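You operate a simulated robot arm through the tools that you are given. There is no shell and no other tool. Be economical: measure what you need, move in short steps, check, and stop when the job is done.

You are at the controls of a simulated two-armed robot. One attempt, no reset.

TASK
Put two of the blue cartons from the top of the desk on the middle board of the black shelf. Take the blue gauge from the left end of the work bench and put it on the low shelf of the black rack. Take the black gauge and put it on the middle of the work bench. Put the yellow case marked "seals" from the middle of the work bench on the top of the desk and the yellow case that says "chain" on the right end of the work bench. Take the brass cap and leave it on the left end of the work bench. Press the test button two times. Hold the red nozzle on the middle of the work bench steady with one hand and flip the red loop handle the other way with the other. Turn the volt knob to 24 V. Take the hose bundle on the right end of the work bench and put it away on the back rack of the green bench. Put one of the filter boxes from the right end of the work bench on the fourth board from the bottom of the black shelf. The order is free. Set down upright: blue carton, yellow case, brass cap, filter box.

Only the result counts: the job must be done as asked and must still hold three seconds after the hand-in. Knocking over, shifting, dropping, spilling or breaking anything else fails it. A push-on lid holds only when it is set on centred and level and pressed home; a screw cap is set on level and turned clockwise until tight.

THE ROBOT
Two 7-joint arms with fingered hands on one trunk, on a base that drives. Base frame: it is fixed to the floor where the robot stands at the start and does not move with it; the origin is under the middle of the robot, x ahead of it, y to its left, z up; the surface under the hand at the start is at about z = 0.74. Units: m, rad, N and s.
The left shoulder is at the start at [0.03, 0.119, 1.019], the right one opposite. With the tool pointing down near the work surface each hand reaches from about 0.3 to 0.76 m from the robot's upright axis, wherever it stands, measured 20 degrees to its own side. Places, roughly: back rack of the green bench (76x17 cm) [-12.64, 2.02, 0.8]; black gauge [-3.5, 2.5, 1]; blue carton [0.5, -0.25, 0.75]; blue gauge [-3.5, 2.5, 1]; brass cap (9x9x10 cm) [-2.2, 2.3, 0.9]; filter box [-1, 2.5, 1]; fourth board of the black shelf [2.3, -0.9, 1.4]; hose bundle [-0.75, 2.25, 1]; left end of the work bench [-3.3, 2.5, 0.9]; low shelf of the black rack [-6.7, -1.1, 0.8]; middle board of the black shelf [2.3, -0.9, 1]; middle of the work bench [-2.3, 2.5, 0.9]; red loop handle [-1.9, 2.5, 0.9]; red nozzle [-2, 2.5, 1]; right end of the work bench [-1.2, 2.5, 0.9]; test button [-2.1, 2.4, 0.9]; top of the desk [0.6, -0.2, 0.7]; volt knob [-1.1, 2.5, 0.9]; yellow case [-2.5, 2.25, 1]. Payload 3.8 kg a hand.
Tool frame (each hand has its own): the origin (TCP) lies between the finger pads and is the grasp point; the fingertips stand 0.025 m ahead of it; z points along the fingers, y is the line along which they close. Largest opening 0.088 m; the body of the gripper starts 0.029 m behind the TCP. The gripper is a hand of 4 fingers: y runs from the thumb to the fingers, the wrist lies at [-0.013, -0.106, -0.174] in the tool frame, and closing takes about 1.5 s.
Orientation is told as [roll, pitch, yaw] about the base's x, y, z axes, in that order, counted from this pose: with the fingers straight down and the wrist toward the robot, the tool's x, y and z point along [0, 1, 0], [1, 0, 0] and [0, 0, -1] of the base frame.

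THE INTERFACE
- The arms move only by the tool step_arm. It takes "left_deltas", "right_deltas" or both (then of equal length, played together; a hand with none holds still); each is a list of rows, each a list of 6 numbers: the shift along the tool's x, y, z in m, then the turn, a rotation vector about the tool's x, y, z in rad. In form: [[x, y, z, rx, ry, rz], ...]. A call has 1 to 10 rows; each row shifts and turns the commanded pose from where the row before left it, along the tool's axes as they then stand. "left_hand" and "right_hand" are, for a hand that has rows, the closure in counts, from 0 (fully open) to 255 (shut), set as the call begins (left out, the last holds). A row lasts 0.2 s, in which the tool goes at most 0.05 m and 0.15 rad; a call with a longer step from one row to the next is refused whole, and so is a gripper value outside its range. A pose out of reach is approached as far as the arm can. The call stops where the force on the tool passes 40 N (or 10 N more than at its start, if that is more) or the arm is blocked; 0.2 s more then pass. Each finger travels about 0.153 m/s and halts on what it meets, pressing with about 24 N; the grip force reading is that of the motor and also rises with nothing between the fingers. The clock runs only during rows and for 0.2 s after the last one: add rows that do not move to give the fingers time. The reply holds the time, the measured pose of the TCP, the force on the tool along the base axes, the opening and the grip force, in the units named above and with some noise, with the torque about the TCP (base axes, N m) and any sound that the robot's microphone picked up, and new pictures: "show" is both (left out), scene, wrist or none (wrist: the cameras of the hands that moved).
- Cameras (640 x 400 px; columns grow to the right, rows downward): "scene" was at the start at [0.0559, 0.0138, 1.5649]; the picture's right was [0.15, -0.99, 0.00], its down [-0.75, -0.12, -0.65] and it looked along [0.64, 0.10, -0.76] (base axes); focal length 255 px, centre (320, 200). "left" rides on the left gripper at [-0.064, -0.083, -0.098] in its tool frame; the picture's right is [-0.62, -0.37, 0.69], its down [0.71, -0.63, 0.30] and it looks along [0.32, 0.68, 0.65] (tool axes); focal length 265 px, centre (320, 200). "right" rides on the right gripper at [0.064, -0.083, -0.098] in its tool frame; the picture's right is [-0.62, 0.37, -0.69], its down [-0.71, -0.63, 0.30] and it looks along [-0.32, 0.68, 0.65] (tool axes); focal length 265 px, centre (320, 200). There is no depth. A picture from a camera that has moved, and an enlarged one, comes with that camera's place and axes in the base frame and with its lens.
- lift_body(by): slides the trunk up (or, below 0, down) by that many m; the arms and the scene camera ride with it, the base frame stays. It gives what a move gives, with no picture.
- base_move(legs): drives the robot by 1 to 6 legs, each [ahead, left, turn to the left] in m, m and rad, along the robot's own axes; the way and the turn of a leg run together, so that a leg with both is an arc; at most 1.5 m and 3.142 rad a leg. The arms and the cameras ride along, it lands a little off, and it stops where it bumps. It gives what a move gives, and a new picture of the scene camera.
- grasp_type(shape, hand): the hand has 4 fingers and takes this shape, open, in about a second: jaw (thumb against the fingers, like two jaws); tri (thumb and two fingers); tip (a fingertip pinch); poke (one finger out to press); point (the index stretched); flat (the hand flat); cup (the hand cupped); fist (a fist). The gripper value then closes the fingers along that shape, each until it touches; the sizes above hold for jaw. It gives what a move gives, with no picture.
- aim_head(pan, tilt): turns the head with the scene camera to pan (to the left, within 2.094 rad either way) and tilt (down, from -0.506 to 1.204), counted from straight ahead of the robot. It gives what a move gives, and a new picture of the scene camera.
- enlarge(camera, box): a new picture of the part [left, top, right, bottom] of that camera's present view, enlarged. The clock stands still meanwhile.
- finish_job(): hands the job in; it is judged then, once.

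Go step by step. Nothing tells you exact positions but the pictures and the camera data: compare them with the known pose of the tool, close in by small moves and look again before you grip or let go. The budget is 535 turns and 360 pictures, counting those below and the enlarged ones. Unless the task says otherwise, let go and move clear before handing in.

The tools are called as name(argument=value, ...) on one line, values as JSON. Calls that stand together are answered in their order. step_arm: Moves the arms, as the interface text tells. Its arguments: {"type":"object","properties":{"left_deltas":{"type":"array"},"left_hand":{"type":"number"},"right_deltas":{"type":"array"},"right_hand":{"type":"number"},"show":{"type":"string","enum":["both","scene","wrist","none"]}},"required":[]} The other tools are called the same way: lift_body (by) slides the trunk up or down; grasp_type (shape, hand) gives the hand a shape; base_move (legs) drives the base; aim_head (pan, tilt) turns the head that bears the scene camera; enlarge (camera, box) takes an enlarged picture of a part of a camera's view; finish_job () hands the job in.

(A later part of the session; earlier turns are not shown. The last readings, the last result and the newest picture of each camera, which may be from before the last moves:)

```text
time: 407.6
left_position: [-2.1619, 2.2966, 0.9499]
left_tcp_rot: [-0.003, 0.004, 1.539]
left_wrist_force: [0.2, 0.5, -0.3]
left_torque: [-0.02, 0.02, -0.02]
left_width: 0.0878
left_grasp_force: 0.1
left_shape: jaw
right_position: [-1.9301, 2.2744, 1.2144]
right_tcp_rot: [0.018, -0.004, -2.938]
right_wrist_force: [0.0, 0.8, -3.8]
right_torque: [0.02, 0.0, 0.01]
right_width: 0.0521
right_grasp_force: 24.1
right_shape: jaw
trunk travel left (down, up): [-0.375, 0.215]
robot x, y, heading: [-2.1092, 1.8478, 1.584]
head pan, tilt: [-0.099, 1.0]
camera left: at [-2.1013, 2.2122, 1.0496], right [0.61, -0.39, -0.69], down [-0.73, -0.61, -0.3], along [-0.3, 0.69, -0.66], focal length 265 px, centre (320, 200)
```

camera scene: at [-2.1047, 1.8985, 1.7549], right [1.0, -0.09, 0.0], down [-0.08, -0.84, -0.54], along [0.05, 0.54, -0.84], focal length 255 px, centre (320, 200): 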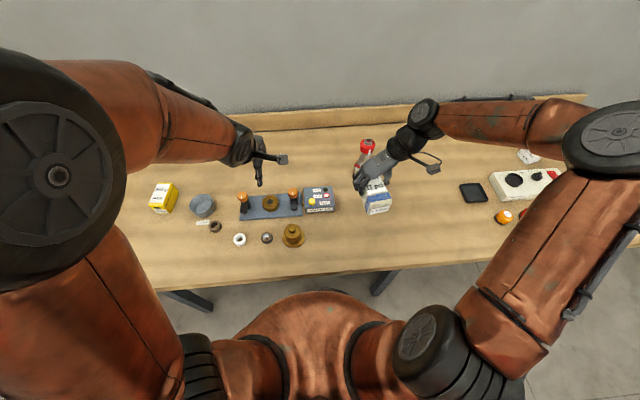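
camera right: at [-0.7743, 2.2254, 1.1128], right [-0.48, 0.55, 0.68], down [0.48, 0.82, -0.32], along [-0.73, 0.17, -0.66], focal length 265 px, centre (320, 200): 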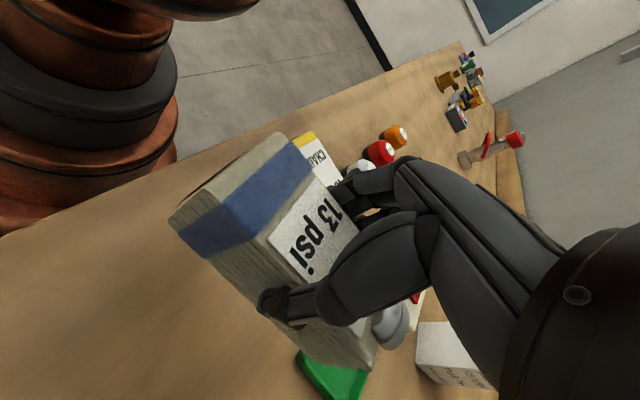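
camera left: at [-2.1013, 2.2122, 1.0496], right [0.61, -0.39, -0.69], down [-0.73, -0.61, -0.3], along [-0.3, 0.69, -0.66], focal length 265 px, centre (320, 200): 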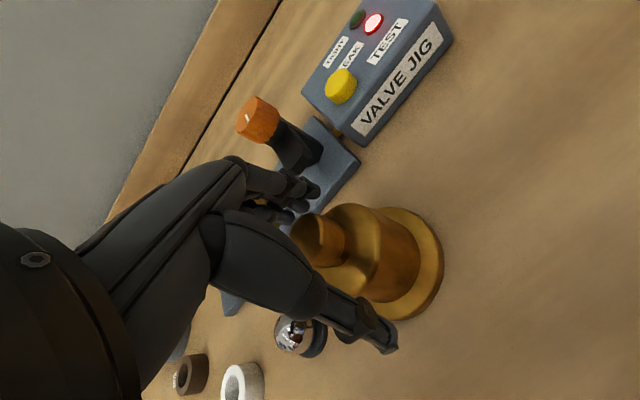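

step_arm(left_deltas=[[0, 0, 0.004, 0, 0, 0], [0, 0, 0.003, 0, 0, 0], [0, 0, 0, 0, 0, 0]], show="none")

step_arm(left_deltas=[[0, 0, 0, 0, 0, 0], [0, 0, 0, 0, 0, 0], [0, 0, 0, 0, 0, 0], [0, 0, 0, 0, 0, 0], [0, 0, 0, 0, 0, 0], [0, 0, 0, 0, 0, 0], [0, 0, 0, 0, 0, 0]], left_hand=255, show="wrist")

```text
time: 408.4
left_position: [-2.1615, 2.2979, 0.9438]
left_tcp_rot: [-0.002, 0.004, 1.539]
left_wrist_force: [-0.8, 0.4, -0.2]
left_torque: [0.01, 0.03, 0.0]
left_width: 0.0881
left_grasp_force: 0.0
left_shape: jaw
right_position: [-1.9286, 2.2742, 1.2142]
right_tcp_rot: [0.022, -0.006, -2.937]
right_wrist_force: [-0.3, -1.3, -4.7]
right_torque: [-0.03, 0.01, 0.01]
right_width: 0.0521
right_grasp_force: 24.3
right_shape: jaw
trunk travel left (down, up): [-0.375, 0.215]
robot x, y, heading: [-2.1101, 1.8444, 1.578]
head pan, tilt: [-0.099, 1.0]
```

```text
time: 410.0
left_position: [-2.1611, 2.2985, 0.9461]
left_tcp_rot: [-0.002, -0.003, 1.539]
left_wrist_force: [-0.3, -1.1, 37.9]
left_torque: [0.47, 0.06, 0.11]
left_width: 0.0443
left_grasp_force: 23.7
left_shape: jaw
right_position: [-1.9289, 2.2717, 1.2147]
right_tcp_rot: [0.016, -0.006, -2.938]
right_wrist_force: [0.3, -0.1, -4.0]
right_torque: [-0.05, 0.02, 0.01]
right_width: 0.052
right_grasp_force: 23.7
right_shape: jaw
trunk travel left (down, up): [-0.375, 0.215]
robot x, y, heading: [-2.1122, 1.8428, 1.583]
head pan, tilt: [-0.099, 1.0]
camera left: at [-2.101, 2.2112, 1.0443], right [0.61, -0.39, -0.69], down [-0.73, -0.6, -0.31], along [-0.3, 0.7, -0.65], focal length 265 px, centre (320, 200)
```

left: 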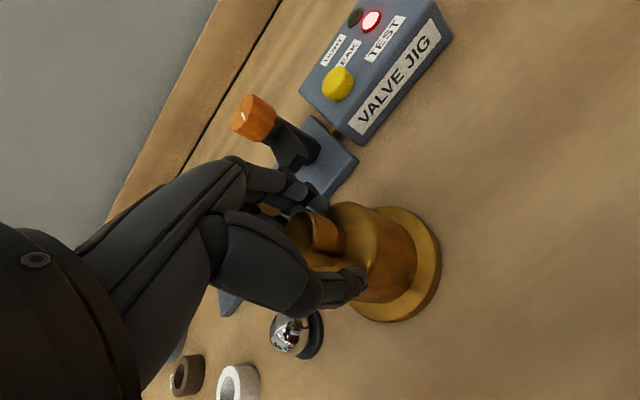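

The fingers press on the shoulder's top edge. Open, go ~8 mm lower and re-grip.

step_arm(left_deltas=[[0, 0, 0, 0, 0, 0], [0, 0, 0, 0, 0, 0], [0, 0, 0, 0, 0, 0], [0, 0, 0, 0, 0, 0], [0, 0, 0.003, 0, 0, 0], [0, 0, 0.003, 0, 0, 0], [0, 0, 0.003, 0, 0, 0], [0, 0, 0, 0, 0, 0]], left_hand=0, show="none")

```text
time: 410.8
left_position: [-2.1594, 2.3037, 0.9457]
left_tcp_rot: [-0.005, -0.007, 1.539]
left_wrist_force: [1.3, -0.4, 0.2]
left_torque: [-0.01, 0.02, 0.02]
left_width: 0.0877
left_grasp_force: 0.0
left_shape: jaw
right_position: [-1.9295, 2.2745, 1.2131]
right_tcp_rot: [0.024, -0.005, -2.936]
right_wrist_force: [0.1, 0.8, -4.3]
right_torque: [-0.01, 0.01, 0.01]
right_width: 0.0521
right_grasp_force: 24.3
right_shape: jaw
trunk travel left (down, up): [-0.375, 0.215]
robot x, y, heading: [-2.112, 1.8463, 1.577]
head pan, tilt: [-0.099, 1.0]
stopped in row 3 (left hand): the force on the tool passed its limit at 49 N (the readings are from after the stop); the commanded pose is now the measured one
```

step_arm(left_deltas=[[0, -0.005, 0.003, 0.007, 0, 0], [0, 0, 0.003, 0, 0, 0], [0, 0, 0.002, 0, 0, 0], [0, 0, 0, 0, 0, 0]], show="wrist")

```text
time: 411.8
left_position: [-2.1605, 2.2987, 0.9378]
left_tcp_rot: [-0.004, -0.003, 1.538]
left_wrist_force: [0.0, 0.4, 0.7]
left_torque: [0.01, -0.04, 0.04]
left_width: 0.0879
left_grasp_force: 0.2
left_shape: jaw
right_position: [-1.9288, 2.2754, 1.2143]
right_tcp_rot: [0.022, -0.005, -2.937]
right_wrist_force: [0.1, -0.1, -3.6]
right_torque: [-0.03, 0.0, -0.03]
right_width: 0.0522
right_grasp_force: 24.3
right_shape: jaw
trunk travel left (down, up): [-0.375, 0.215]
robot x, y, heading: [-2.1071, 1.8443, 1.58]
head pan, tilt: [-0.099, 1.0]
camera left: at [-2.1009, 2.2115, 1.0373], right [0.61, -0.39, -0.69], down [-0.73, -0.6, -0.31], along [-0.3, 0.7, -0.65], focal length 265 px, centre (320, 200)
```

left: 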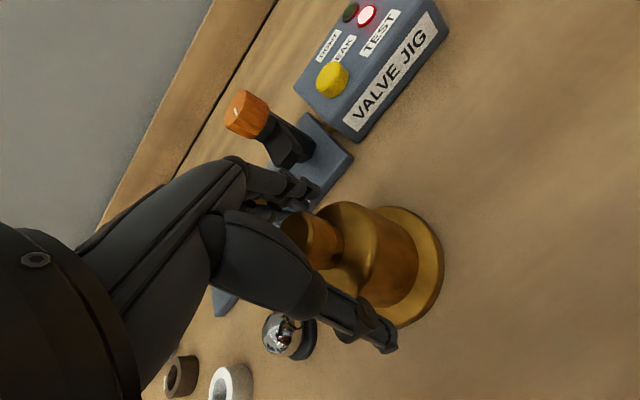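

No palm contact yet; lower another 6 mm and close.

step_arm(left_deltas=[[0, 0, 0.003, 0, 0, 0], [0, 0, 0.003, 0, 0, 0], [0, 0, 0, 0, 0, 0]], show="none")

step_arm(left_deltas=[[0, 0, 0, 0, 0, 0], [0, 0, 0, 0, 0, 0], [0, 0, 0, 0, 0, 0], [0, 0, 0, 0, 0, 0], [0, 0, 0, 0, 0, 0], [0, 0, 0, 0, 0, 0], [0, 0, 0, 0, 0, 0]], left_hand=255, show="wrist")

```text
time: 412.6
left_position: [-2.1609, 2.2977, 0.9327]
left_tcp_rot: [-0.006, -0.002, 1.537]
left_wrist_force: [0.4, 0.0, -0.2]
left_torque: [0.02, -0.01, 0.0]
left_width: 0.0877
left_grasp_force: 0.1
left_shape: jaw
right_position: [-1.9291, 2.275, 1.215]
right_tcp_rot: [0.019, -0.005, -2.936]
right_wrist_force: [0.2, -0.1, -4.0]
right_torque: [0.01, 0.01, 0.01]
right_width: 0.0523
right_grasp_force: 24.4
right_shape: jaw
trunk travel left (down, up): [-0.375, 0.215]
robot x, y, heading: [-2.1112, 1.8474, 1.573]
head pan, tilt: [-0.099, 1.0]
```

```text
time: 414.2
left_position: [-2.1603, 2.2974, 0.9328]
left_tcp_rot: [-0.006, -0.002, 1.537]
left_wrist_force: [0.1, -0.2, 0.3]
left_torque: [-0.04, -0.01, 0.02]
left_width: 0.0545
left_grasp_force: 24.2
left_shape: jaw
right_position: [-1.929, 2.2754, 1.214]
right_tcp_rot: [0.02, -0.005, -2.937]
right_wrist_force: [0.2, -0.4, -4.7]
right_torque: [-0.04, -0.01, 0.0]
right_width: 0.0521
right_grasp_force: 23.3
right_shape: jaw
trunk travel left (down, up): [-0.375, 0.215]
robot x, y, heading: [-2.111, 1.845, 1.58]
head pan, tilt: [-0.099, 1.0]
camera left: at [-2.1006, 2.2115, 1.0313], right [0.61, -0.39, -0.69], down [-0.73, -0.61, -0.31], along [-0.3, 0.7, -0.65], focal length 265 px, centre (320, 200)
```

left: 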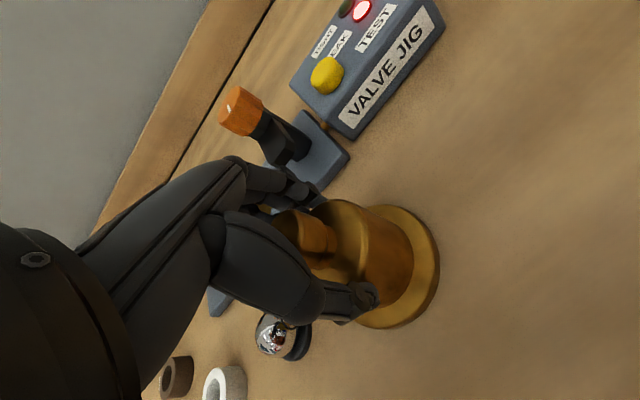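

Good grip on the body with no reaction force. Lift.

step_arm(left_deltas=[[0, 0, -0.01, 0, 0, 0], [0, 0, -0.03, 0, 0, 0], [0, 0, -0.045, 0, 0, 0], [0, 0, 0, 0, 0, 0]], show="wrist")

```text
time: 415.2
left_position: [-2.1623, 2.2998, 1.0168]
left_tcp_rot: [-0.007, -0.001, 1.537]
left_wrist_force: [0.2, 0.6, -2.8]
left_torque: [-0.03, 0.0, 0.04]
left_width: 0.0548
left_grasp_force: 23.9
left_shape: jaw
right_position: [-1.9298, 2.2746, 1.2149]
right_tcp_rot: [0.023, -0.005, -2.937]
right_wrist_force: [-0.3, 0.2, -4.1]
right_torque: [-0.02, -0.02, 0.0]
right_width: 0.0522
right_grasp_force: 24.1
right_shape: jaw
trunk travel left (down, up): [-0.375, 0.215]
robot x, y, heading: [-2.1063, 1.842, 1.58]
head pan, tilt: [-0.099, 1.0]
camera left: at [-2.1015, 2.2134, 1.1163], right [0.61, -0.39, -0.69], down [-0.73, -0.61, -0.31], along [-0.3, 0.7, -0.65], focal length 265 px, centre (320, 200)
```

left: 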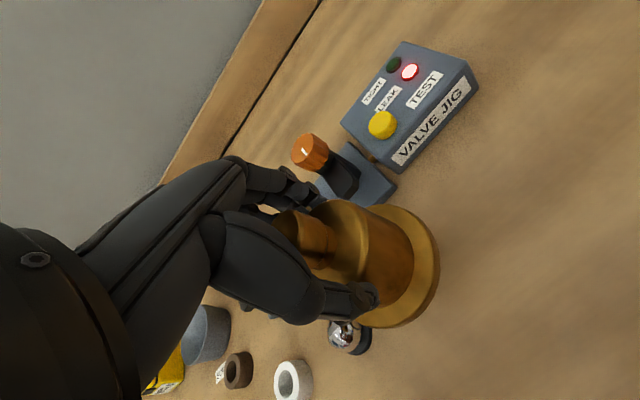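

Cap lifted. Raise it and go to the left end of the bench.

step_arm(left_deltas=[[0, 0, -0.05, 0, 0, 0], [0, 0, -0.05, 0, 0, 0], [0, 0, -0.05, 0, 0, 0], [0, 0, -0.05, 0, 0, 0], [0, 0, 0, 0, 0, 0]], show="none")

base_move(legs=[[-0.22, 0, 0], [0, 1.05, -0.01]])

aim_head(pan=0.35, tilt=0.75)

```text
time: 416.4
left_position: [-2.1635, 2.3002, 1.2157]
left_tcp_rot: [-0.006, -0.002, 1.538]
left_wrist_force: [0.3, 0.2, -3.5]
left_torque: [-0.01, -0.03, -0.01]
left_width: 0.0544
left_grasp_force: 23.5
left_shape: jaw
right_position: [-1.9291, 2.2761, 1.2141]
right_tcp_rot: [0.019, -0.005, -2.936]
right_wrist_force: [0.0, -0.4, -4.2]
right_torque: [-0.02, 0.02, 0.0]
right_width: 0.0521
right_grasp_force: 24.1
right_shape: jaw
trunk travel left (down, up): [-0.375, 0.215]
robot x, y, heading: [-2.1089, 1.8456, 1.576]
head pan, tilt: [-0.099, 1.0]
```

```text
time: 423.1
left_position: [-3.2186, 2.0758, 1.2166]
left_tcp_rot: [-0.005, -0.002, 1.536]
left_wrist_force: [0.4, 0.1, -2.9]
left_torque: [-0.02, -0.04, -0.01]
left_width: 0.0546
left_grasp_force: 24.2
left_shape: jaw
right_position: [-2.9846, 2.0494, 1.2148]
right_tcp_rot: [0.023, -0.004, -2.94]
right_wrist_force: [-0.5, 0.0, -4.2]
right_torque: [-0.07, 0.01, -0.02]
right_width: 0.0518
right_grasp_force: 23.2
right_shape: jaw
trunk travel left (down, up): [-0.375, 0.215]
robot x, y, heading: [-3.1673, 1.6222, 1.577]
head pan, tilt: [-0.099, 1.0]
camera scene: at [-3.1604, 1.673, 1.7549], right [1.0, -0.09, 0.0], down [-0.08, -0.84, -0.54], along [0.05, 0.54, -0.84], focal length 255 px, centre (320, 200)
```

scene: 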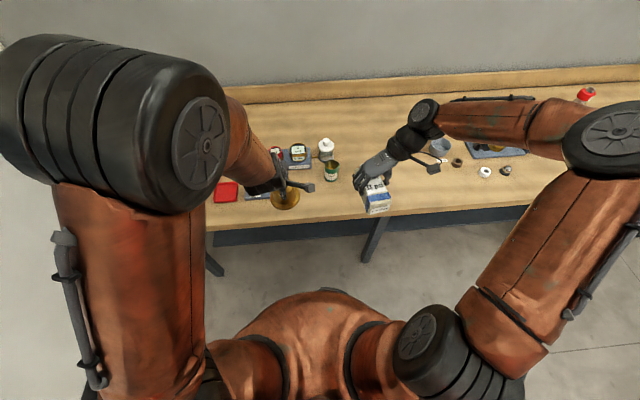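

```text
time: 424.0
left_position: [-3.2177, 2.0758, 1.2158]
left_tcp_rot: [-0.006, -0.002, 1.535]
left_wrist_force: [-0.7, 0.2, -3.5]
left_torque: [-0.03, -0.05, 0.02]
left_width: 0.0546
left_grasp_force: 23.5
left_shape: jaw
right_position: [-2.9839, 2.0507, 1.2142]
right_tcp_rot: [0.021, -0.005, -2.938]
right_wrist_force: [-0.3, -0.4, -4.2]
right_torque: [0.0, 0.02, 0.01]
right_width: 0.0523
right_grasp_force: 24.1
right_shape: jaw
trunk travel left (down, up): [-0.375, 0.215]
robot x, y, heading: [-3.1656, 1.6212, 1.572]
head pan, tilt: [0.351, 0.75]
camera scene: at [-3.1955, 1.6813, 1.774], right [0.94, 0.35, 0.0], down [0.24, -0.64, -0.73], along [-0.25, 0.68, -0.68], focal length 255 px, centre (320, 200)
```

scene: 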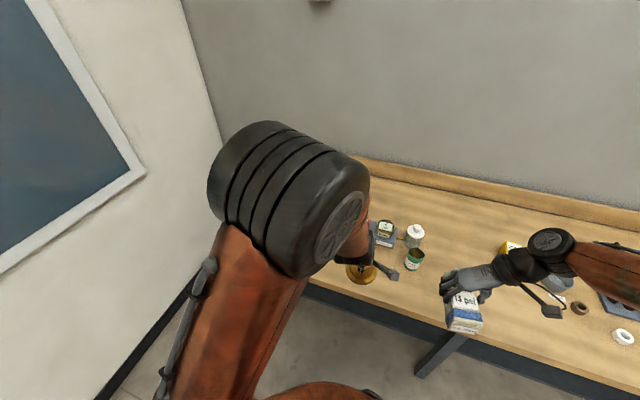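

The left elbow hides the left end. Shift further left for a better view.

base_move(legs=[[-0.05, 0.25, 0]])

aim_head(pan=0.0, tilt=0.75)

```text
time: 425.8
left_position: [-3.4615, 2.0257, 1.2169]
left_tcp_rot: [-0.004, -0.002, 1.535]
left_wrist_force: [0.5, 0.1, -3.8]
left_torque: [0.01, -0.02, 0.03]
left_width: 0.0546
left_grasp_force: 24.0
left_shape: jaw
right_position: [-3.2289, 1.9991, 1.2151]
right_tcp_rot: [0.022, -0.006, -2.939]
right_wrist_force: [0.5, -1.0, -3.2]
right_torque: [0.0, 0.0, 0.0]
right_width: 0.0521
right_grasp_force: 23.9
right_shape: jaw
trunk travel left (down, up): [-0.375, 0.215]
robot x, y, heading: [-3.4104, 1.57, 1.579]
head pan, tilt: [0.351, 0.75]
camera scene: at [-3.4396, 1.631, 1.774], right [0.94, 0.35, 0.0], down [0.24, -0.64, -0.73], along [-0.25, 0.69, -0.68], focal length 255 px, centre (320, 200)
```

scene: 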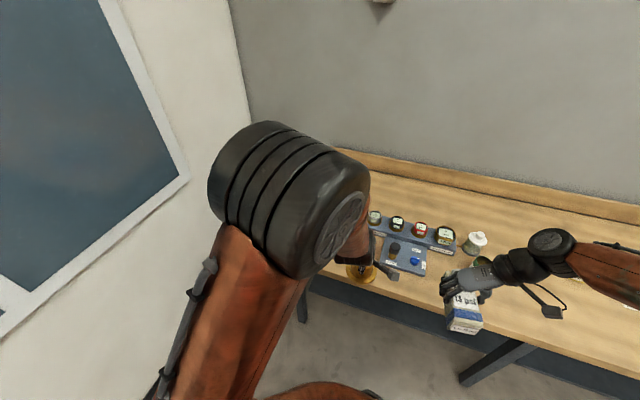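

```text
time: 426.6
left_position: [-3.4612, 2.0244, 1.2166]
left_tcp_rot: [-0.006, -0.002, 1.536]
left_wrist_force: [-0.1, 0.7, -2.9]
left_torque: [-0.02, -0.01, 0.01]
left_width: 0.0546
left_grasp_force: 24.2
left_shape: jaw
right_position: [-3.2273, 2.0005, 1.2135]
right_tcp_rot: [0.021, -0.006, -2.939]
right_wrist_force: [0.9, 0.5, -3.9]
right_torque: [-0.02, 0.01, 0.02]
right_width: 0.0521
right_grasp_force: 23.9
right_shape: jaw
trunk travel left (down, up): [-0.375, 0.215]
robot x, y, heading: [-3.4105, 1.5716, 1.573]
head pan, tilt: [0.0, 0.75]
camera scene: at [-3.4112, 1.6362, 1.774], right [1.0, 0.01, 0.0], down [0.0, -0.68, -0.73], along [0.0, 0.73, -0.68], focal length 255 px, centre (320, 200)
```

scene: 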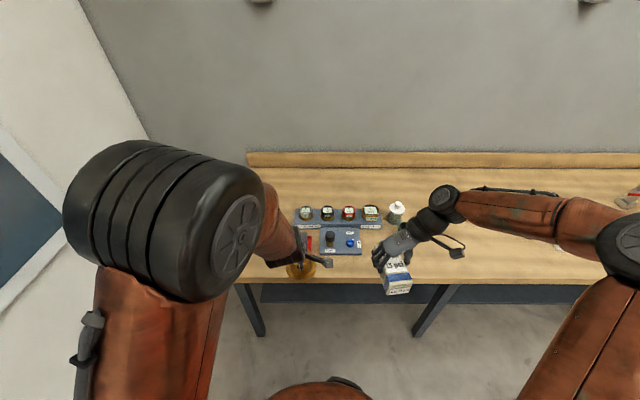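

enlarge(camera="scene", box=[260, 180, 430, 285])

```text
3.76 times, centred on (345, 232) of scene
camera zoom: at [-3.4112, 1.6362, 1.774], right [1.0, 0.01, 0.0], down [0.0, -0.68, -0.73], along [0.0, 0.73, -0.68], focal length 959 px, centre (226, 78)
```

zoom: 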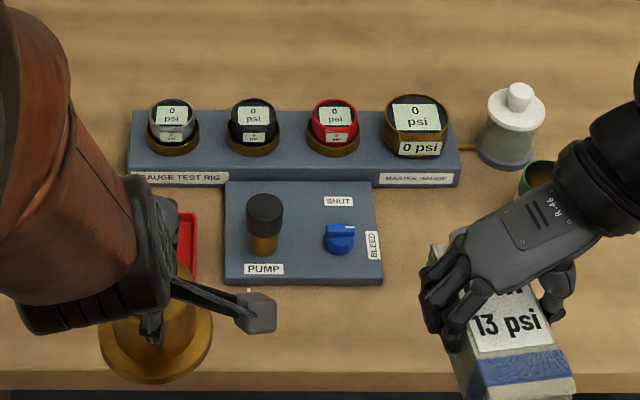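

I see the gauge test rig (black gauge second from left) on the left end. I'll set the brass cap in the free spot right of the rig at about (-3.13,2.275).

base_move(legs=[[0, -0.33, 0], [0.25, 0, 0]])

step_arm(left_deltas=[[0, 0, 0.045, 0, 0, 0], [0, 0, 0.045, 0, 0, 0], [0, 0, 0.045, 0, 0, 0], [0, 0, 0, 0, 0, 0]], show="both")

```text
time: 430.2
left_position: [-3.1322, 2.2747, 1.2152]
left_tcp_rot: [-0.007, -0.002, 1.535]
left_wrist_force: [0.3, 0.2, -3.4]
left_torque: [-0.04, -0.03, 0.03]
left_width: 0.0545
left_grasp_force: 24.2
left_shape: jaw
right_position: [-2.8981, 2.2509, 1.216]
right_tcp_rot: [0.021, -0.006, -2.94]
right_wrist_force: [0.7, 0.0, -4.3]
right_torque: [-0.04, 0.02, -0.01]
right_width: 0.0523
right_grasp_force: 24.2
right_shape: jaw
trunk travel left (down, up): [-0.375, 0.215]
robot x, y, heading: [-3.082, 1.8193, 1.574]
head pan, tilt: [0.0, 0.75]
camera scene: at [-3.0822, 1.887, 1.774], right [1.0, 0.0, 0.0], down [0.0, -0.68, -0.73], along [0.0, 0.73, -0.68], focal length 255 px, centre (320, 200)
```

scene: 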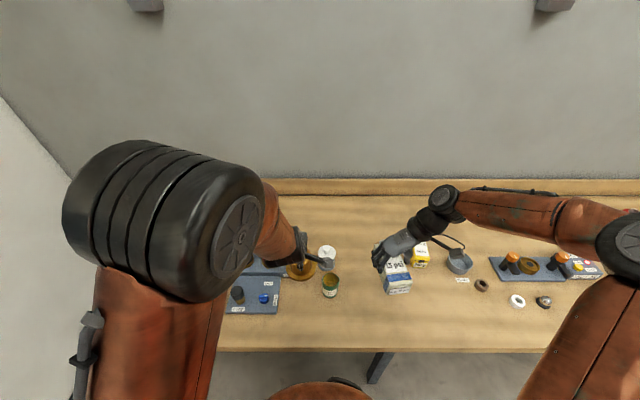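

```text
time: 431.2
left_position: [-3.1308, 2.2749, 1.082]
left_tcp_rot: [-0.004, -0.003, 1.535]
left_wrist_force: [0.2, 0.4, -4.1]
left_torque: [0.0, -0.01, 0.01]
left_width: 0.0543
left_grasp_force: 23.8
left_shape: jaw
right_position: [-2.8983, 2.2493, 1.2149]
right_tcp_rot: [0.022, -0.005, -2.941]
right_wrist_force: [0.2, -0.1, -4.5]
right_torque: [-0.03, 0.03, 0.02]
right_width: 0.0522
right_grasp_force: 24.1
right_shape: jaw
trunk travel left (down, up): [-0.375, 0.215]
robot x, y, heading: [-3.0784, 1.8182, 1.575]
head pan, tilt: [0.0, 0.75]
camera scene: at [-3.0822, 1.8861, 1.7741], right [1.0, 0.0, 0.0], down [0.0, -0.68, -0.73], along [0.0, 0.73, -0.68], focal length 255 px, centre (320, 200)
camera left: at [-3.0714, 2.1885, 1.1809], right [0.61, -0.39, -0.69], down [-0.74, -0.6, -0.31], along [-0.3, 0.7, -0.65], focal length 265 px, centre (320, 200)
```

scene: 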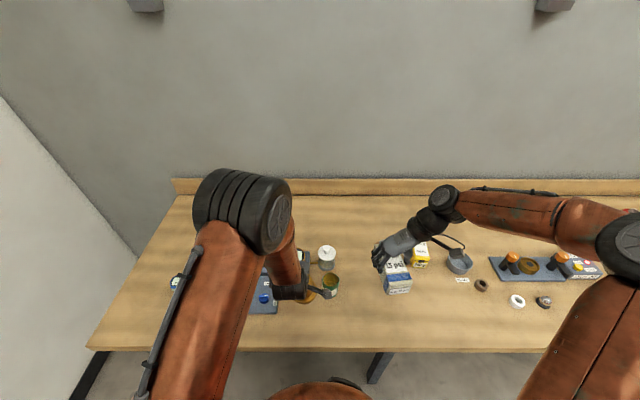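
left: 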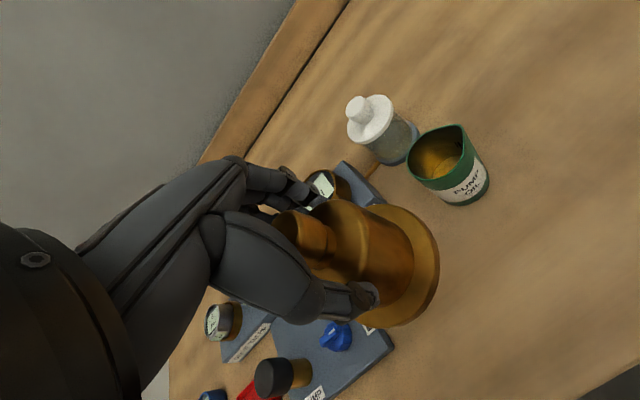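

The oil can is close behind; shift the cap 2 cm left and 2.5 cm toward me, then lower.

step_arm(left_deltas=[[0.018, -0.025, 0, 0, 0, 0], [0, 0, 0.045, 0, 0, 0], [0, 0, 0.045, 0, 0, 0], [0, 0, 0.045, 0, 0, 0], [0, 0, 0.006, 0, 0, 0], [0, 0, 0, 0, 0, 0]], show="wrist")

step_arm(left_deltas=[[0, 0, 0.004, 0, 0, 0], [0, 0, 0.003, 0, 0, 0], [0, 0, 0, 0, 0, 0]], show="none")

```text
time: 432.6
left_position: [-3.1507, 2.2529, 0.9397]
left_tcp_rot: [-0.004, -0.001, 1.534]
left_wrist_force: [0.2, 1.0, -3.6]
left_torque: [-0.03, 0.01, -0.02]
left_width: 0.0544
left_grasp_force: 23.3
left_shape: jaw
right_position: [-2.8994, 2.2489, 1.2149]
right_tcp_rot: [0.021, -0.003, -2.941]
right_wrist_force: [-0.3, -0.6, -4.6]
right_torque: [0.03, -0.02, 0.02]
right_width: 0.052
right_grasp_force: 23.9
right_shape: jaw
trunk travel left (down, up): [-0.375, 0.215]
robot x, y, heading: [-3.0809, 1.8202, 1.573]
head pan, tilt: [0.0, 0.75]
camera left: at [-3.0913, 2.1668, 1.0382], right [0.61, -0.39, -0.69], down [-0.74, -0.6, -0.31], along [-0.3, 0.7, -0.65], focal length 265 px, centre (320, 200)
```

left: 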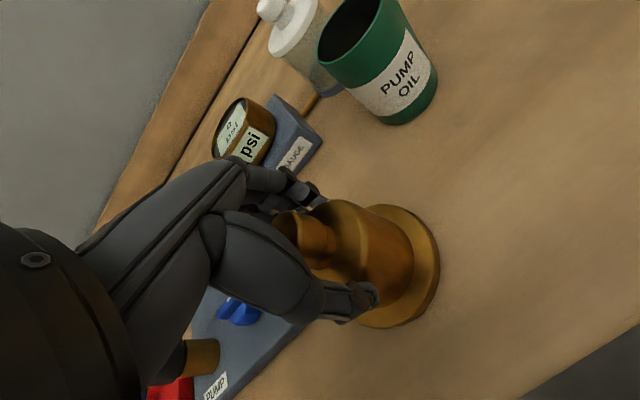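

```text
time: 433.4
left_position: [-3.1501, 2.2515, 0.9328]
left_tcp_rot: [-0.007, -0.002, 1.534]
left_wrist_force: [-0.1, -0.1, -2.9]
left_torque: [0.01, -0.05, -0.04]
left_width: 0.0542
left_grasp_force: 23.7
left_shape: jaw
right_position: [-2.8978, 2.2491, 1.2138]
right_tcp_rot: [0.021, -0.005, -2.942]
right_wrist_force: [-0.1, 0.7, -3.8]
right_torque: [0.0, -0.01, 0.01]
right_width: 0.0521
right_grasp_force: 23.8
right_shape: jaw
trunk travel left (down, up): [-0.375, 0.215]
robot x, y, heading: [-3.081, 1.82, 1.574]
head pan, tilt: [0.0, 0.75]
```

step_arm(left_deltas=[[0, 0, 0.003, 0, 0, 0], [0, 0, 0, 0, 0, 0]], show="none")

```text
time: 434.1
left_position: [-3.1489, 2.2521, 0.9312]
left_tcp_rot: [-0.005, -0.006, 1.534]
left_wrist_force: [-0.6, 1.6, 13.1]
left_torque: [0.04, 0.01, -0.01]
left_width: 0.0538
left_grasp_force: 23.9
left_shape: jaw
right_position: [-2.8974, 2.2491, 1.2143]
right_tcp_rot: [0.019, -0.004, -2.94]
right_wrist_force: [-0.8, 0.0, -3.3]
right_torque: [-0.03, 0.02, -0.01]
right_width: 0.052
right_grasp_force: 23.7
right_shape: jaw
trunk travel left (down, up): [-0.375, 0.215]
robot x, y, heading: [-3.0805, 1.8217, 1.573]
head pan, tilt: [0.0, 0.75]
```

The cap is on the bench. Open and rise straight up.

step_arm(left_deltas=[[0, 0, 0, 0, 0, 0], [0, 0, 0, 0, 0, 0], [0, 0, 0, 0, 0, 0], [0, 0, 0, 0, 0, 0], [0, 0, 0, 0, 0, 0], [0, 0, -0.02, 0, 0, 0], [0, 0, -0.04, 0, 0, 0], [0, 0, -0.05, 0, 0, 0], [0, 0, -0.05, 0, 0, 0], [0, 0, -0.05, 0, 0, 0]], left_hand=0, show="wrist")

```text
time: 436.2
left_position: [-3.1507, 2.2492, 1.1414]
left_tcp_rot: [-0.005, -0.002, 1.534]
left_wrist_force: [0.4, -0.8, 0.2]
left_torque: [-0.01, 0.02, 0.03]
left_width: 0.0877
left_grasp_force: 0.1
left_shape: jaw
right_position: [-2.8985, 2.2479, 1.2153]
right_tcp_rot: [0.018, -0.006, -2.941]
right_wrist_force: [0.2, 0.0, -3.9]
right_torque: [-0.03, 0.0, 0.02]
right_width: 0.0521
right_grasp_force: 24.2
right_shape: jaw
trunk travel left (down, up): [-0.375, 0.215]
robot x, y, heading: [-3.0817, 1.8213, 1.57]
head pan, tilt: [0.0, 0.75]
camera left: at [-3.0905, 2.1634, 1.2406], right [0.61, -0.39, -0.69], down [-0.74, -0.6, -0.31], along [-0.3, 0.7, -0.65], focal length 265 px, centre (320, 200)
```

left: 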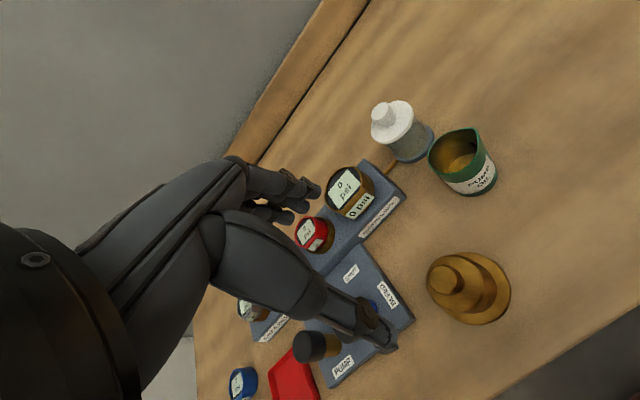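

Brass cap stands. Now the black gauge at ≈(-3.378,2.46): shift left and bring the left hand above it.

base_move(legs=[[0, 0.25, 0]])

step_arm(left_deltas=[[0, 0.045, 0, 0, 0, -0.01], [0, 0.045, 0, 0, 0, -0.01], [0, 0.045, 0, 0, 0, -0.01], [0, 0.04, 0, 0, 0, 0], [0, 0, 0, 0, 0, 0]], show="wrist")

```text
time: 438.1
left_position: [-3.3961, 2.2515, 1.1405]
left_tcp_rot: [-0.006, -0.001, 1.532]
left_wrist_force: [-0.5, -0.3, 0.3]
left_torque: [-0.03, 0.01, -0.01]
left_width: 0.0878
left_grasp_force: 0.0
left_shape: jaw
right_position: [-3.1449, 2.249, 1.2148]
right_tcp_rot: [0.021, -0.004, -2.939]
right_wrist_force: [-0.6, -0.1, -4.2]
right_torque: [0.03, -0.04, -0.01]
right_width: 0.0521
right_grasp_force: 24.0
right_shape: jaw
trunk travel left (down, up): [-0.375, 0.215]
robot x, y, heading: [-3.326, 1.8196, 1.577]
head pan, tilt: [0.0, 0.75]
camera scene: at [-3.3282, 1.8859, 1.774], right [1.0, 0.0, 0.0], down [0.0, -0.68, -0.73], along [0.0, 0.73, -0.68], focal length 255 px, centre (320, 200)
```

scene: 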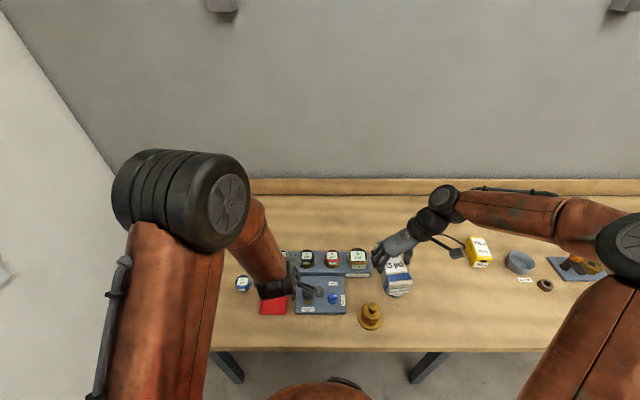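

```text
time: 439.2
left_position: [-3.3921, 2.4286, 1.1425]
left_tcp_rot: [-0.003, -0.002, 1.564]
left_wrist_force: [-0.3, -0.2, -0.4]
left_torque: [0.0, -0.01, 0.02]
left_width: 0.0877
left_grasp_force: 0.0
left_shape: jaw
right_position: [-3.1454, 2.2482, 1.2153]
right_tcp_rot: [0.02, -0.004, -2.941]
right_wrist_force: [0.6, 0.4, -3.9]
right_torque: [-0.01, -0.01, -0.01]
right_width: 0.052
right_grasp_force: 24.2
right_shape: jaw
trunk travel left (down, up): [-0.375, 0.215]
robot x, y, heading: [-3.3255, 1.8198, 1.576]
head pan, tilt: [0.0, 0.75]
camera left: at [-3.3299, 2.3441, 1.2419], right [0.62, -0.37, -0.69], down [-0.72, -0.62, -0.31], along [-0.32, 0.69, -0.65], focal length 265 px, centre (320, 200)
```

left: 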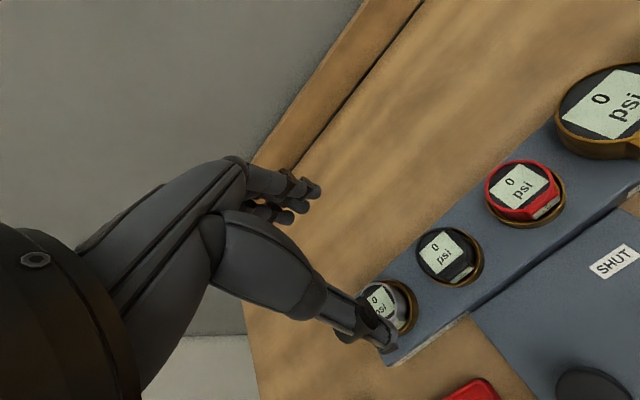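

Black gauge top triangulated at (-3.378,2.449,0.956). Align and descend partway.

step_arm(left_deltas=[[-0.014, 0.0203, 0.03, 0, 0, 0], [0, 0, 0.045, 0, 0, 0], [0, 0, 0.045, 0, 0, 0], [0, 0, 0.03, 0, 0, 0], [0, 0, 0, 0, 0, 0]], show="wrist")

```text
time: 440.4
left_position: [-3.3778, 2.4471, 0.9894]
left_tcp_rot: [-0.006, -0.002, 1.564]
left_wrist_force: [0.8, 0.5, 0.2]
left_torque: [0.0, 0.0, 0.03]
left_width: 0.0878
left_grasp_force: 0.0
left_shape: jaw
right_position: [-3.144, 2.2492, 1.2145]
right_tcp_rot: [0.021, -0.007, -2.942]
right_wrist_force: [-0.6, 0.0, -4.5]
right_torque: [0.03, -0.02, -0.01]
right_width: 0.0517
right_grasp_force: 23.7
right_shape: jaw
trunk travel left (down, up): [-0.375, 0.215]
robot x, y, heading: [-3.3274, 1.8207, 1.574]
head pan, tilt: [0.0, 0.75]
camera left: at [-3.315, 2.3628, 1.0884], right [0.62, -0.37, -0.69], down [-0.72, -0.62, -0.31], along [-0.32, 0.69, -0.65], focal length 265 px, centre (320, 200)
```

left: 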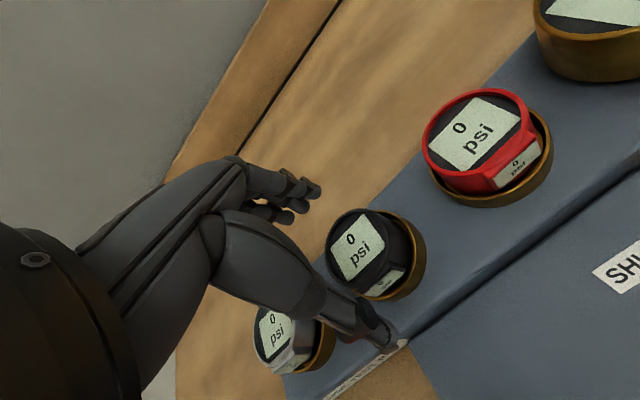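

step_arm(left_deltas=[[-0.002, 0.001, 0.02, 0, 0, 0], [0, 0, 0.015, 0, 0, 0], [0, 0, 0.007, 0, 0, 0], [0, 0, 0, 0, 0, 0]], show="wrist")

```text
time: 441.4
left_position: [-3.3751, 2.4466, 0.9487]
left_tcp_rot: [-0.004, -0.003, 1.563]
left_wrist_force: [0.9, 0.5, 1.1]
left_torque: [0.02, 0.05, -0.01]
left_width: 0.088
left_grasp_force: 0.1
left_shape: jaw
right_position: [-3.144, 2.2492, 1.2138]
right_tcp_rot: [0.02, -0.006, -2.942]
right_wrist_force: [0.1, 0.5, -4.4]
right_torque: [-0.03, 0.03, 0.02]
right_width: 0.0521
right_grasp_force: 23.8
right_shape: jaw
trunk travel left (down, up): [-0.375, 0.215]
robot x, y, heading: [-3.3275, 1.8205, 1.577]
head pan, tilt: [0.0, 0.75]
camera left: at [-3.3123, 2.363, 1.0476], right [0.62, -0.37, -0.69], down [-0.72, -0.62, -0.31], along [-0.32, 0.69, -0.65], focal length 265 px, centre (320, 200)
```

left: 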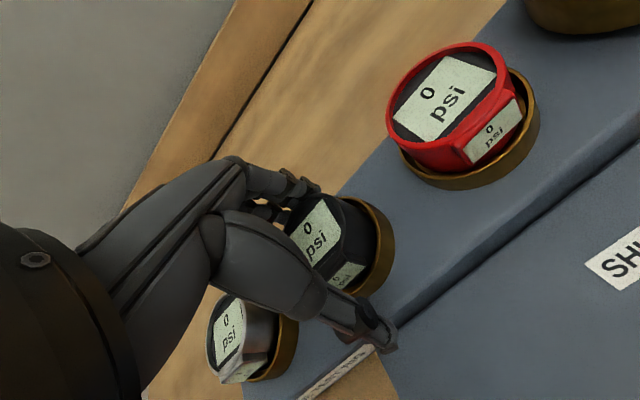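

Positioned around the black gauge. Close and lift slightly.

step_arm(left_deltas=[[0, 0, 0, 0, 0, 0], [0, 0, 0, 0, 0, 0], [0, 0, 0, 0, 0, 0], [0, 0, 0, 0, 0, 0], [0, 0, 0, 0, 0, 0], [0, 0, 0, 0, 0, 0], [0, 0, 0, 0, 0, 0]], left_hand=255, show="none")

step_arm(left_deltas=[[0, 0, -0.01, 0, 0, 0], [0, 0, -0.02, 0, 0, 0], [0, 0, -0.03, 0, 0, 0], [0, 0, 0, 0, 0, 0]], show="wrist")

```text
time: 443.1
left_position: [-3.3732, 2.4473, 0.9491]
left_tcp_rot: [-0.004, -0.003, 1.565]
left_wrist_force: [-1.3, -0.9, -0.3]
left_torque: [-0.03, 0.0, -0.02]
left_width: 0.0506
left_grasp_force: 24.1
left_shape: jaw
right_position: [-3.1442, 2.25, 1.2143]
right_tcp_rot: [0.021, -0.008, -2.942]
right_wrist_force: [1.2, -0.5, -3.3]
right_torque: [0.02, -0.01, -0.01]
right_width: 0.0518
right_grasp_force: 23.9
right_shape: jaw
trunk travel left (down, up): [-0.375, 0.215]
robot x, y, heading: [-3.3285, 1.8241, 1.572]
head pan, tilt: [0.0, 0.75]
```

```text
time: 444.1
left_position: [-3.375, 2.4482, 1.0084]
left_tcp_rot: [-0.005, -0.002, 1.563]
left_wrist_force: [0.1, 0.4, -1.6]
left_torque: [0.0, 0.01, 0.01]
left_width: 0.0507
left_grasp_force: 24.0
left_shape: jaw
right_position: [-3.1429, 2.2485, 1.2148]
right_tcp_rot: [0.021, -0.006, -2.941]
right_wrist_force: [0.4, 0.0, -4.8]
right_torque: [0.01, -0.01, -0.02]
right_width: 0.0522
right_grasp_force: 23.8
right_shape: jaw
trunk travel left (down, up): [-0.375, 0.215]
robot x, y, heading: [-3.3316, 1.8213, 1.573]
head pan, tilt: [0.0, 0.75]
camera left: at [-3.3135, 2.3633, 1.1064], right [0.62, -0.37, -0.69], down [-0.72, -0.62, -0.31], along [-0.32, 0.69, -0.65], focal length 265 px, centre (320, 200)
```

left: 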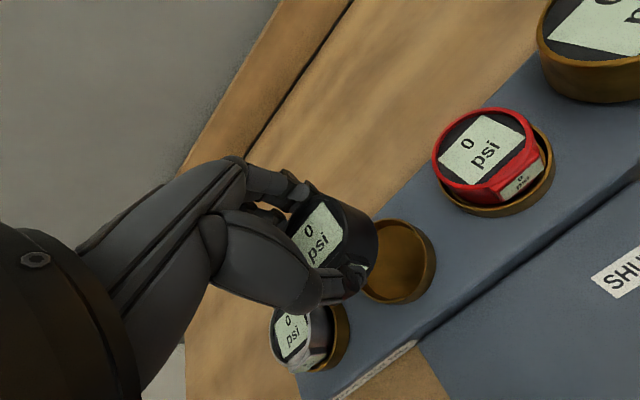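

Black gauge is free of its socket. Raise, retract and carry it to the middle of the bench.

step_arm(left_deltas=[[0, 0, -0.05, 0, 0, 0], [0, 0, -0.05, 0, 0, 0], [0, 0, -0.05, 0, 0, 0], [0, 0, -0.04, 0, 0, 0], [0, -0.045, 0, 0, 0, 0], [0, -0.045, 0, 0, 0, 0], [0, -0.045, 0, 0, 0, 0], [0, -0.045, 0, 0, 0, 0], [0, 0, 0, 0, 0, 0]], show="none")

base_move(legs=[[-0.2, 0, 0], [0, -1.27, 0], [0.2, 0, 0]])

```text
time: 446.1
left_position: [-3.3765, 2.2671, 1.2016]
left_tcp_rot: [-0.005, -0.003, 1.562]
left_wrist_force: [0.1, 0.0, -2.9]
left_torque: [-0.01, -0.02, -0.01]
left_width: 0.0504
left_grasp_force: 23.9
left_shape: jaw
right_position: [-3.1439, 2.2498, 1.2141]
right_tcp_rot: [0.02, -0.005, -2.941]
right_wrist_force: [-0.3, 0.2, -4.2]
right_torque: [-0.04, -0.01, -0.01]
right_width: 0.0522
right_grasp_force: 24.3
right_shape: jaw
trunk travel left (down, up): [-0.375, 0.215]
robot x, y, heading: [-3.327, 1.8207, 1.574]
head pan, tilt: [0.0, 0.75]
```

```text
time: 454.9
left_position: [-2.0997, 2.2821, 1.2016]
left_tcp_rot: [-0.006, -0.001, 1.573]
left_wrist_force: [0.1, 0.1, -1.4]
left_torque: [0.01, 0.01, -0.01]
left_width: 0.0501
left_grasp_force: 24.3
left_shape: jaw
right_position: [-1.8671, 2.2684, 1.213]
right_tcp_rot: [0.02, -0.007, -2.932]
right_wrist_force: [-0.1, -0.6, -3.7]
right_torque: [-0.02, 0.02, -0.01]
right_width: 0.052
right_grasp_force: 23.8
right_shape: jaw
trunk travel left (down, up): [-0.375, 0.215]
robot x, y, heading: [-2.0472, 1.8379, 1.586]
head pan, tilt: [0.0, 0.75]
camera scene: at [-2.0471, 1.9044, 1.774], right [1.0, 0.01, 0.0], down [0.01, -0.68, -0.73], along [-0.01, 0.73, -0.68], focal length 255 px, centre (320, 200)
```

scene: 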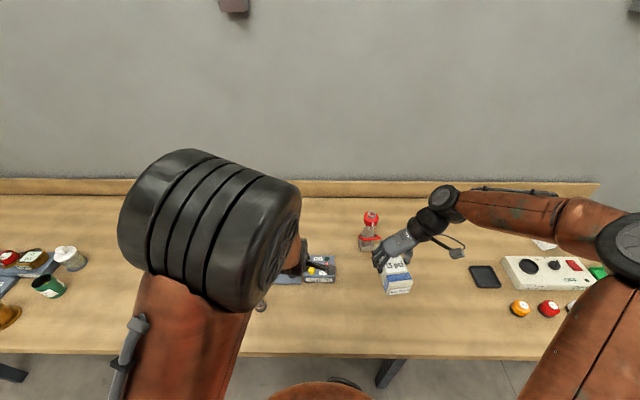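

step_arm(left_deltas=[[0, -0.03, 0.03, 0, 0, 0], [0, 0, 0.045, 0, 0, 0], [0, 0, 0.045, 0, 0, 0], [0, 0, 0.045, 0, 0, 0], [0, 0, 0.035, 0, 0, 0], [0, 0, 0, 0, 0, 0]], show="wrist")

```text
time: 456.3
left_position: [-2.1001, 2.2527, 1.0022]
left_tcp_rot: [-0.006, -0.002, 1.571]
left_wrist_force: [-0.5, 0.0, -1.4]
left_torque: [-0.03, 0.01, -0.01]
left_width: 0.0502
left_grasp_force: 24.1
left_shape: jaw
right_position: [-1.8677, 2.2669, 1.2138]
right_tcp_rot: [0.02, -0.006, -2.932]
right_wrist_force: [-1.0, -0.7, -4.1]
right_torque: [-0.01, -0.02, -0.01]
right_width: 0.0519
right_grasp_force: 23.9
right_shape: jaw
trunk travel left (down, up): [-0.375, 0.215]
robot x, y, heading: [-2.046, 1.8391, 1.587]
head pan, tilt: [0.0, 0.75]
camera left: at [-2.0365, 2.1685, 1.1004], right [0.62, -0.37, -0.69], down [-0.71, -0.63, -0.31], along [-0.32, 0.68, -0.65], focal length 265 px, centre (320, 200)
```

left: 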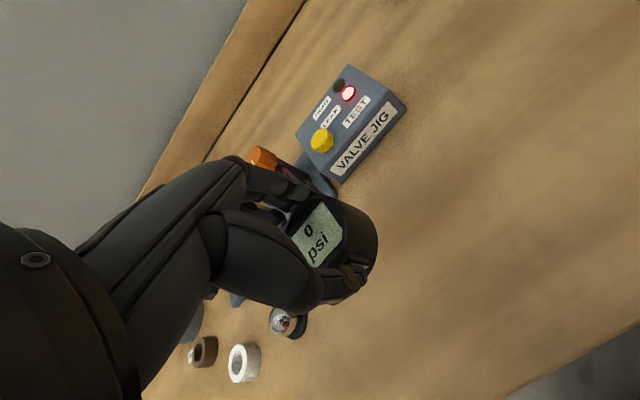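

Free spot below. Lower stepwise until contact.

step_arm(left_deltas=[[0, 0, 0.03, 0, 0, 0], [0, 0, 0.03, 0, 0, 0], [0, 0, 0.012, 0, 0, 0], [0, 0, 0, 0, 0, 0]], show="none")

step_arm(left_deltas=[[0, 0, 0.005, 0, 0, 0], [0, 0, 0.005, 0, 0, 0], [0, 0, 0, 0, 0, 0]], show="none")

```text
time: 457.3
left_position: [-2.0964, 2.2537, 0.9287]
left_tcp_rot: [-0.005, -0.004, 1.574]
left_wrist_force: [-0.1, 0.7, -1.5]
left_torque: [-0.01, 0.0, 0.03]
left_width: 0.0504
left_grasp_force: 24.3
left_shape: jaw
right_position: [-1.866, 2.2684, 1.2141]
right_tcp_rot: [0.021, -0.006, -2.932]
right_wrist_force: [-0.3, -0.3, -3.8]
right_torque: [0.0, 0.03, 0.04]
right_width: 0.0522
right_grasp_force: 23.5
right_shape: jaw
trunk travel left (down, up): [-0.375, 0.215]
robot x, y, heading: [-2.0417, 1.8398, 1.584]
head pan, tilt: [0.0, 0.75]
```

```text
time: 458.1
left_position: [-2.098, 2.2536, 0.9195]
left_tcp_rot: [-0.006, -0.003, 1.574]
left_wrist_force: [0.2, 0.3, -1.8]
left_torque: [-0.02, 0.01, 0.01]
left_width: 0.0504
left_grasp_force: 24.1
left_shape: jaw
right_position: [-1.867, 2.2688, 1.2129]
right_tcp_rot: [0.021, -0.006, -2.933]
right_wrist_force: [0.4, -0.3, -4.2]
right_torque: [0.0, 0.01, 0.03]
right_width: 0.0522
right_grasp_force: 23.9
right_shape: jaw
trunk travel left (down, up): [-0.375, 0.215]
robot x, y, heading: [-2.0448, 1.8362, 1.588]
head pan, tilt: [0.0, 0.75]
```

step_arm(left_deltas=[[0, 0, 0.005, 0, 0, 0], [0, 0, 0.004, 0, 0, 0], [0, 0, 0, 0, 0, 0]], show="none")

step_arm(left_deltas=[[0, 0, 0.004, 0, 0, 0], [0, 0, 0.003, 0, 0, 0], [0, 0, 0, 0, 0, 0]], show="wrist")

```text
time: 458.9
left_position: [-2.0972, 2.2541, 0.9101]
left_tcp_rot: [-0.006, -0.002, 1.573]
left_wrist_force: [0.5, -0.2, -0.8]
left_torque: [-0.05, -0.02, 0.0]
left_width: 0.0502
left_grasp_force: 24.3
left_shape: jaw
right_position: [-1.8669, 2.2686, 1.2137]
right_tcp_rot: [0.022, -0.005, -2.931]
right_wrist_force: [0.0, -0.3, -3.5]
right_torque: [-0.01, 0.02, 0.0]
right_width: 0.0521
right_grasp_force: 23.7
right_shape: jaw
trunk travel left (down, up): [-0.375, 0.215]
robot x, y, heading: [-2.0478, 1.8359, 1.584]
head pan, tilt: [0.0, 0.75]
```

```text
time: 459.7
left_position: [-2.097, 2.2528, 0.9047]
left_tcp_rot: [-0.004, -0.002, 1.572]
left_wrist_force: [0.2, 0.2, -1.6]
left_torque: [-0.04, 0.0, 0.05]
left_width: 0.0501
left_grasp_force: 23.7
left_shape: jaw
right_position: [-1.8675, 2.2695, 1.2143]
right_tcp_rot: [0.02, -0.006, -2.932]
right_wrist_force: [0.6, -0.2, -3.7]
right_torque: [-0.02, 0.0, 0.0]
right_width: 0.0522
right_grasp_force: 24.1
right_shape: jaw
trunk travel left (down, up): [-0.375, 0.215]
robot x, y, heading: [-2.046, 1.8373, 1.585]
head pan, tilt: [0.0, 0.75]
camera left: at [-2.0344, 2.1695, 1.0032], right [0.62, -0.37, -0.69], down [-0.71, -0.63, -0.31], along [-0.32, 0.68, -0.65], focal length 265 px, centre (320, 200)
```

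left: 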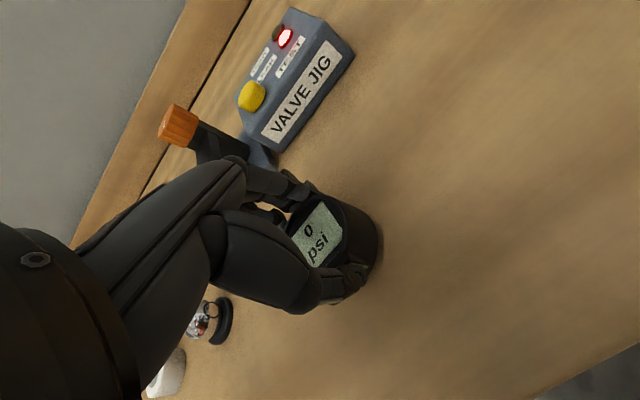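

step_arm(left_deltas=[[0, 0, 0.003, 0, 0, 0], [0, 0, 0.002, 0, 0, 0], [0, 0, 0, 0, 0, 0]], show="none")

step_arm(left_deltas=[[0, 0, 0.003, 0, 0, 0], [0, 0, 0.002, 0, 0, 0], [0, 0, 0, 0, 0, 0]], show="none")

```text
time: 460.5
left_position: [-2.0984, 2.2543, 0.9007]
left_tcp_rot: [-0.005, -0.007, 1.571]
left_wrist_force: [-1.1, -1.2, 23.0]
left_torque: [0.18, 0.1, -0.03]
left_width: 0.0509
left_grasp_force: 24.3
left_shape: jaw
right_position: [-1.8668, 2.2665, 1.2156]
right_tcp_rot: [0.02, -0.004, -2.932]
right_wrist_force: [-0.4, 0.0, -3.6]
right_torque: [-0.02, -0.03, 0.0]
right_width: 0.0524
right_grasp_force: 24.1
right_shape: jaw
trunk travel left (down, up): [-0.375, 0.215]
robot x, y, heading: [-2.0466, 1.8379, 1.587]
head pan, tilt: [0.0, 0.75]
```

```text
time: 461.0
left_position: [-2.0964, 2.2536, 0.8996]
left_tcp_rot: [-0.007, -0.014, 1.573]
left_wrist_force: [-2.3, -9.3, 28.7]
left_torque: [-0.09, 0.06, 0.0]
left_width: 0.0514
left_grasp_force: 24.2
left_shape: jaw
right_position: [-1.8665, 2.2653, 1.215]
right_tcp_rot: [0.019, -0.003, -2.932]
right_wrist_force: [0.1, 0.7, -4.2]
right_torque: [-0.03, -0.01, 0.01]
right_width: 0.0519
right_grasp_force: 23.6
right_shape: jaw
trunk travel left (down, up): [-0.375, 0.215]
robot x, y, heading: [-2.0449, 1.8389, 1.583]
head pan, tilt: [0.0, 0.75]
stopped in row 2 (left hand): the force on the tool passed its limit at 42 N (the readings are from after the stop); the commanded pose is now the measured one
```

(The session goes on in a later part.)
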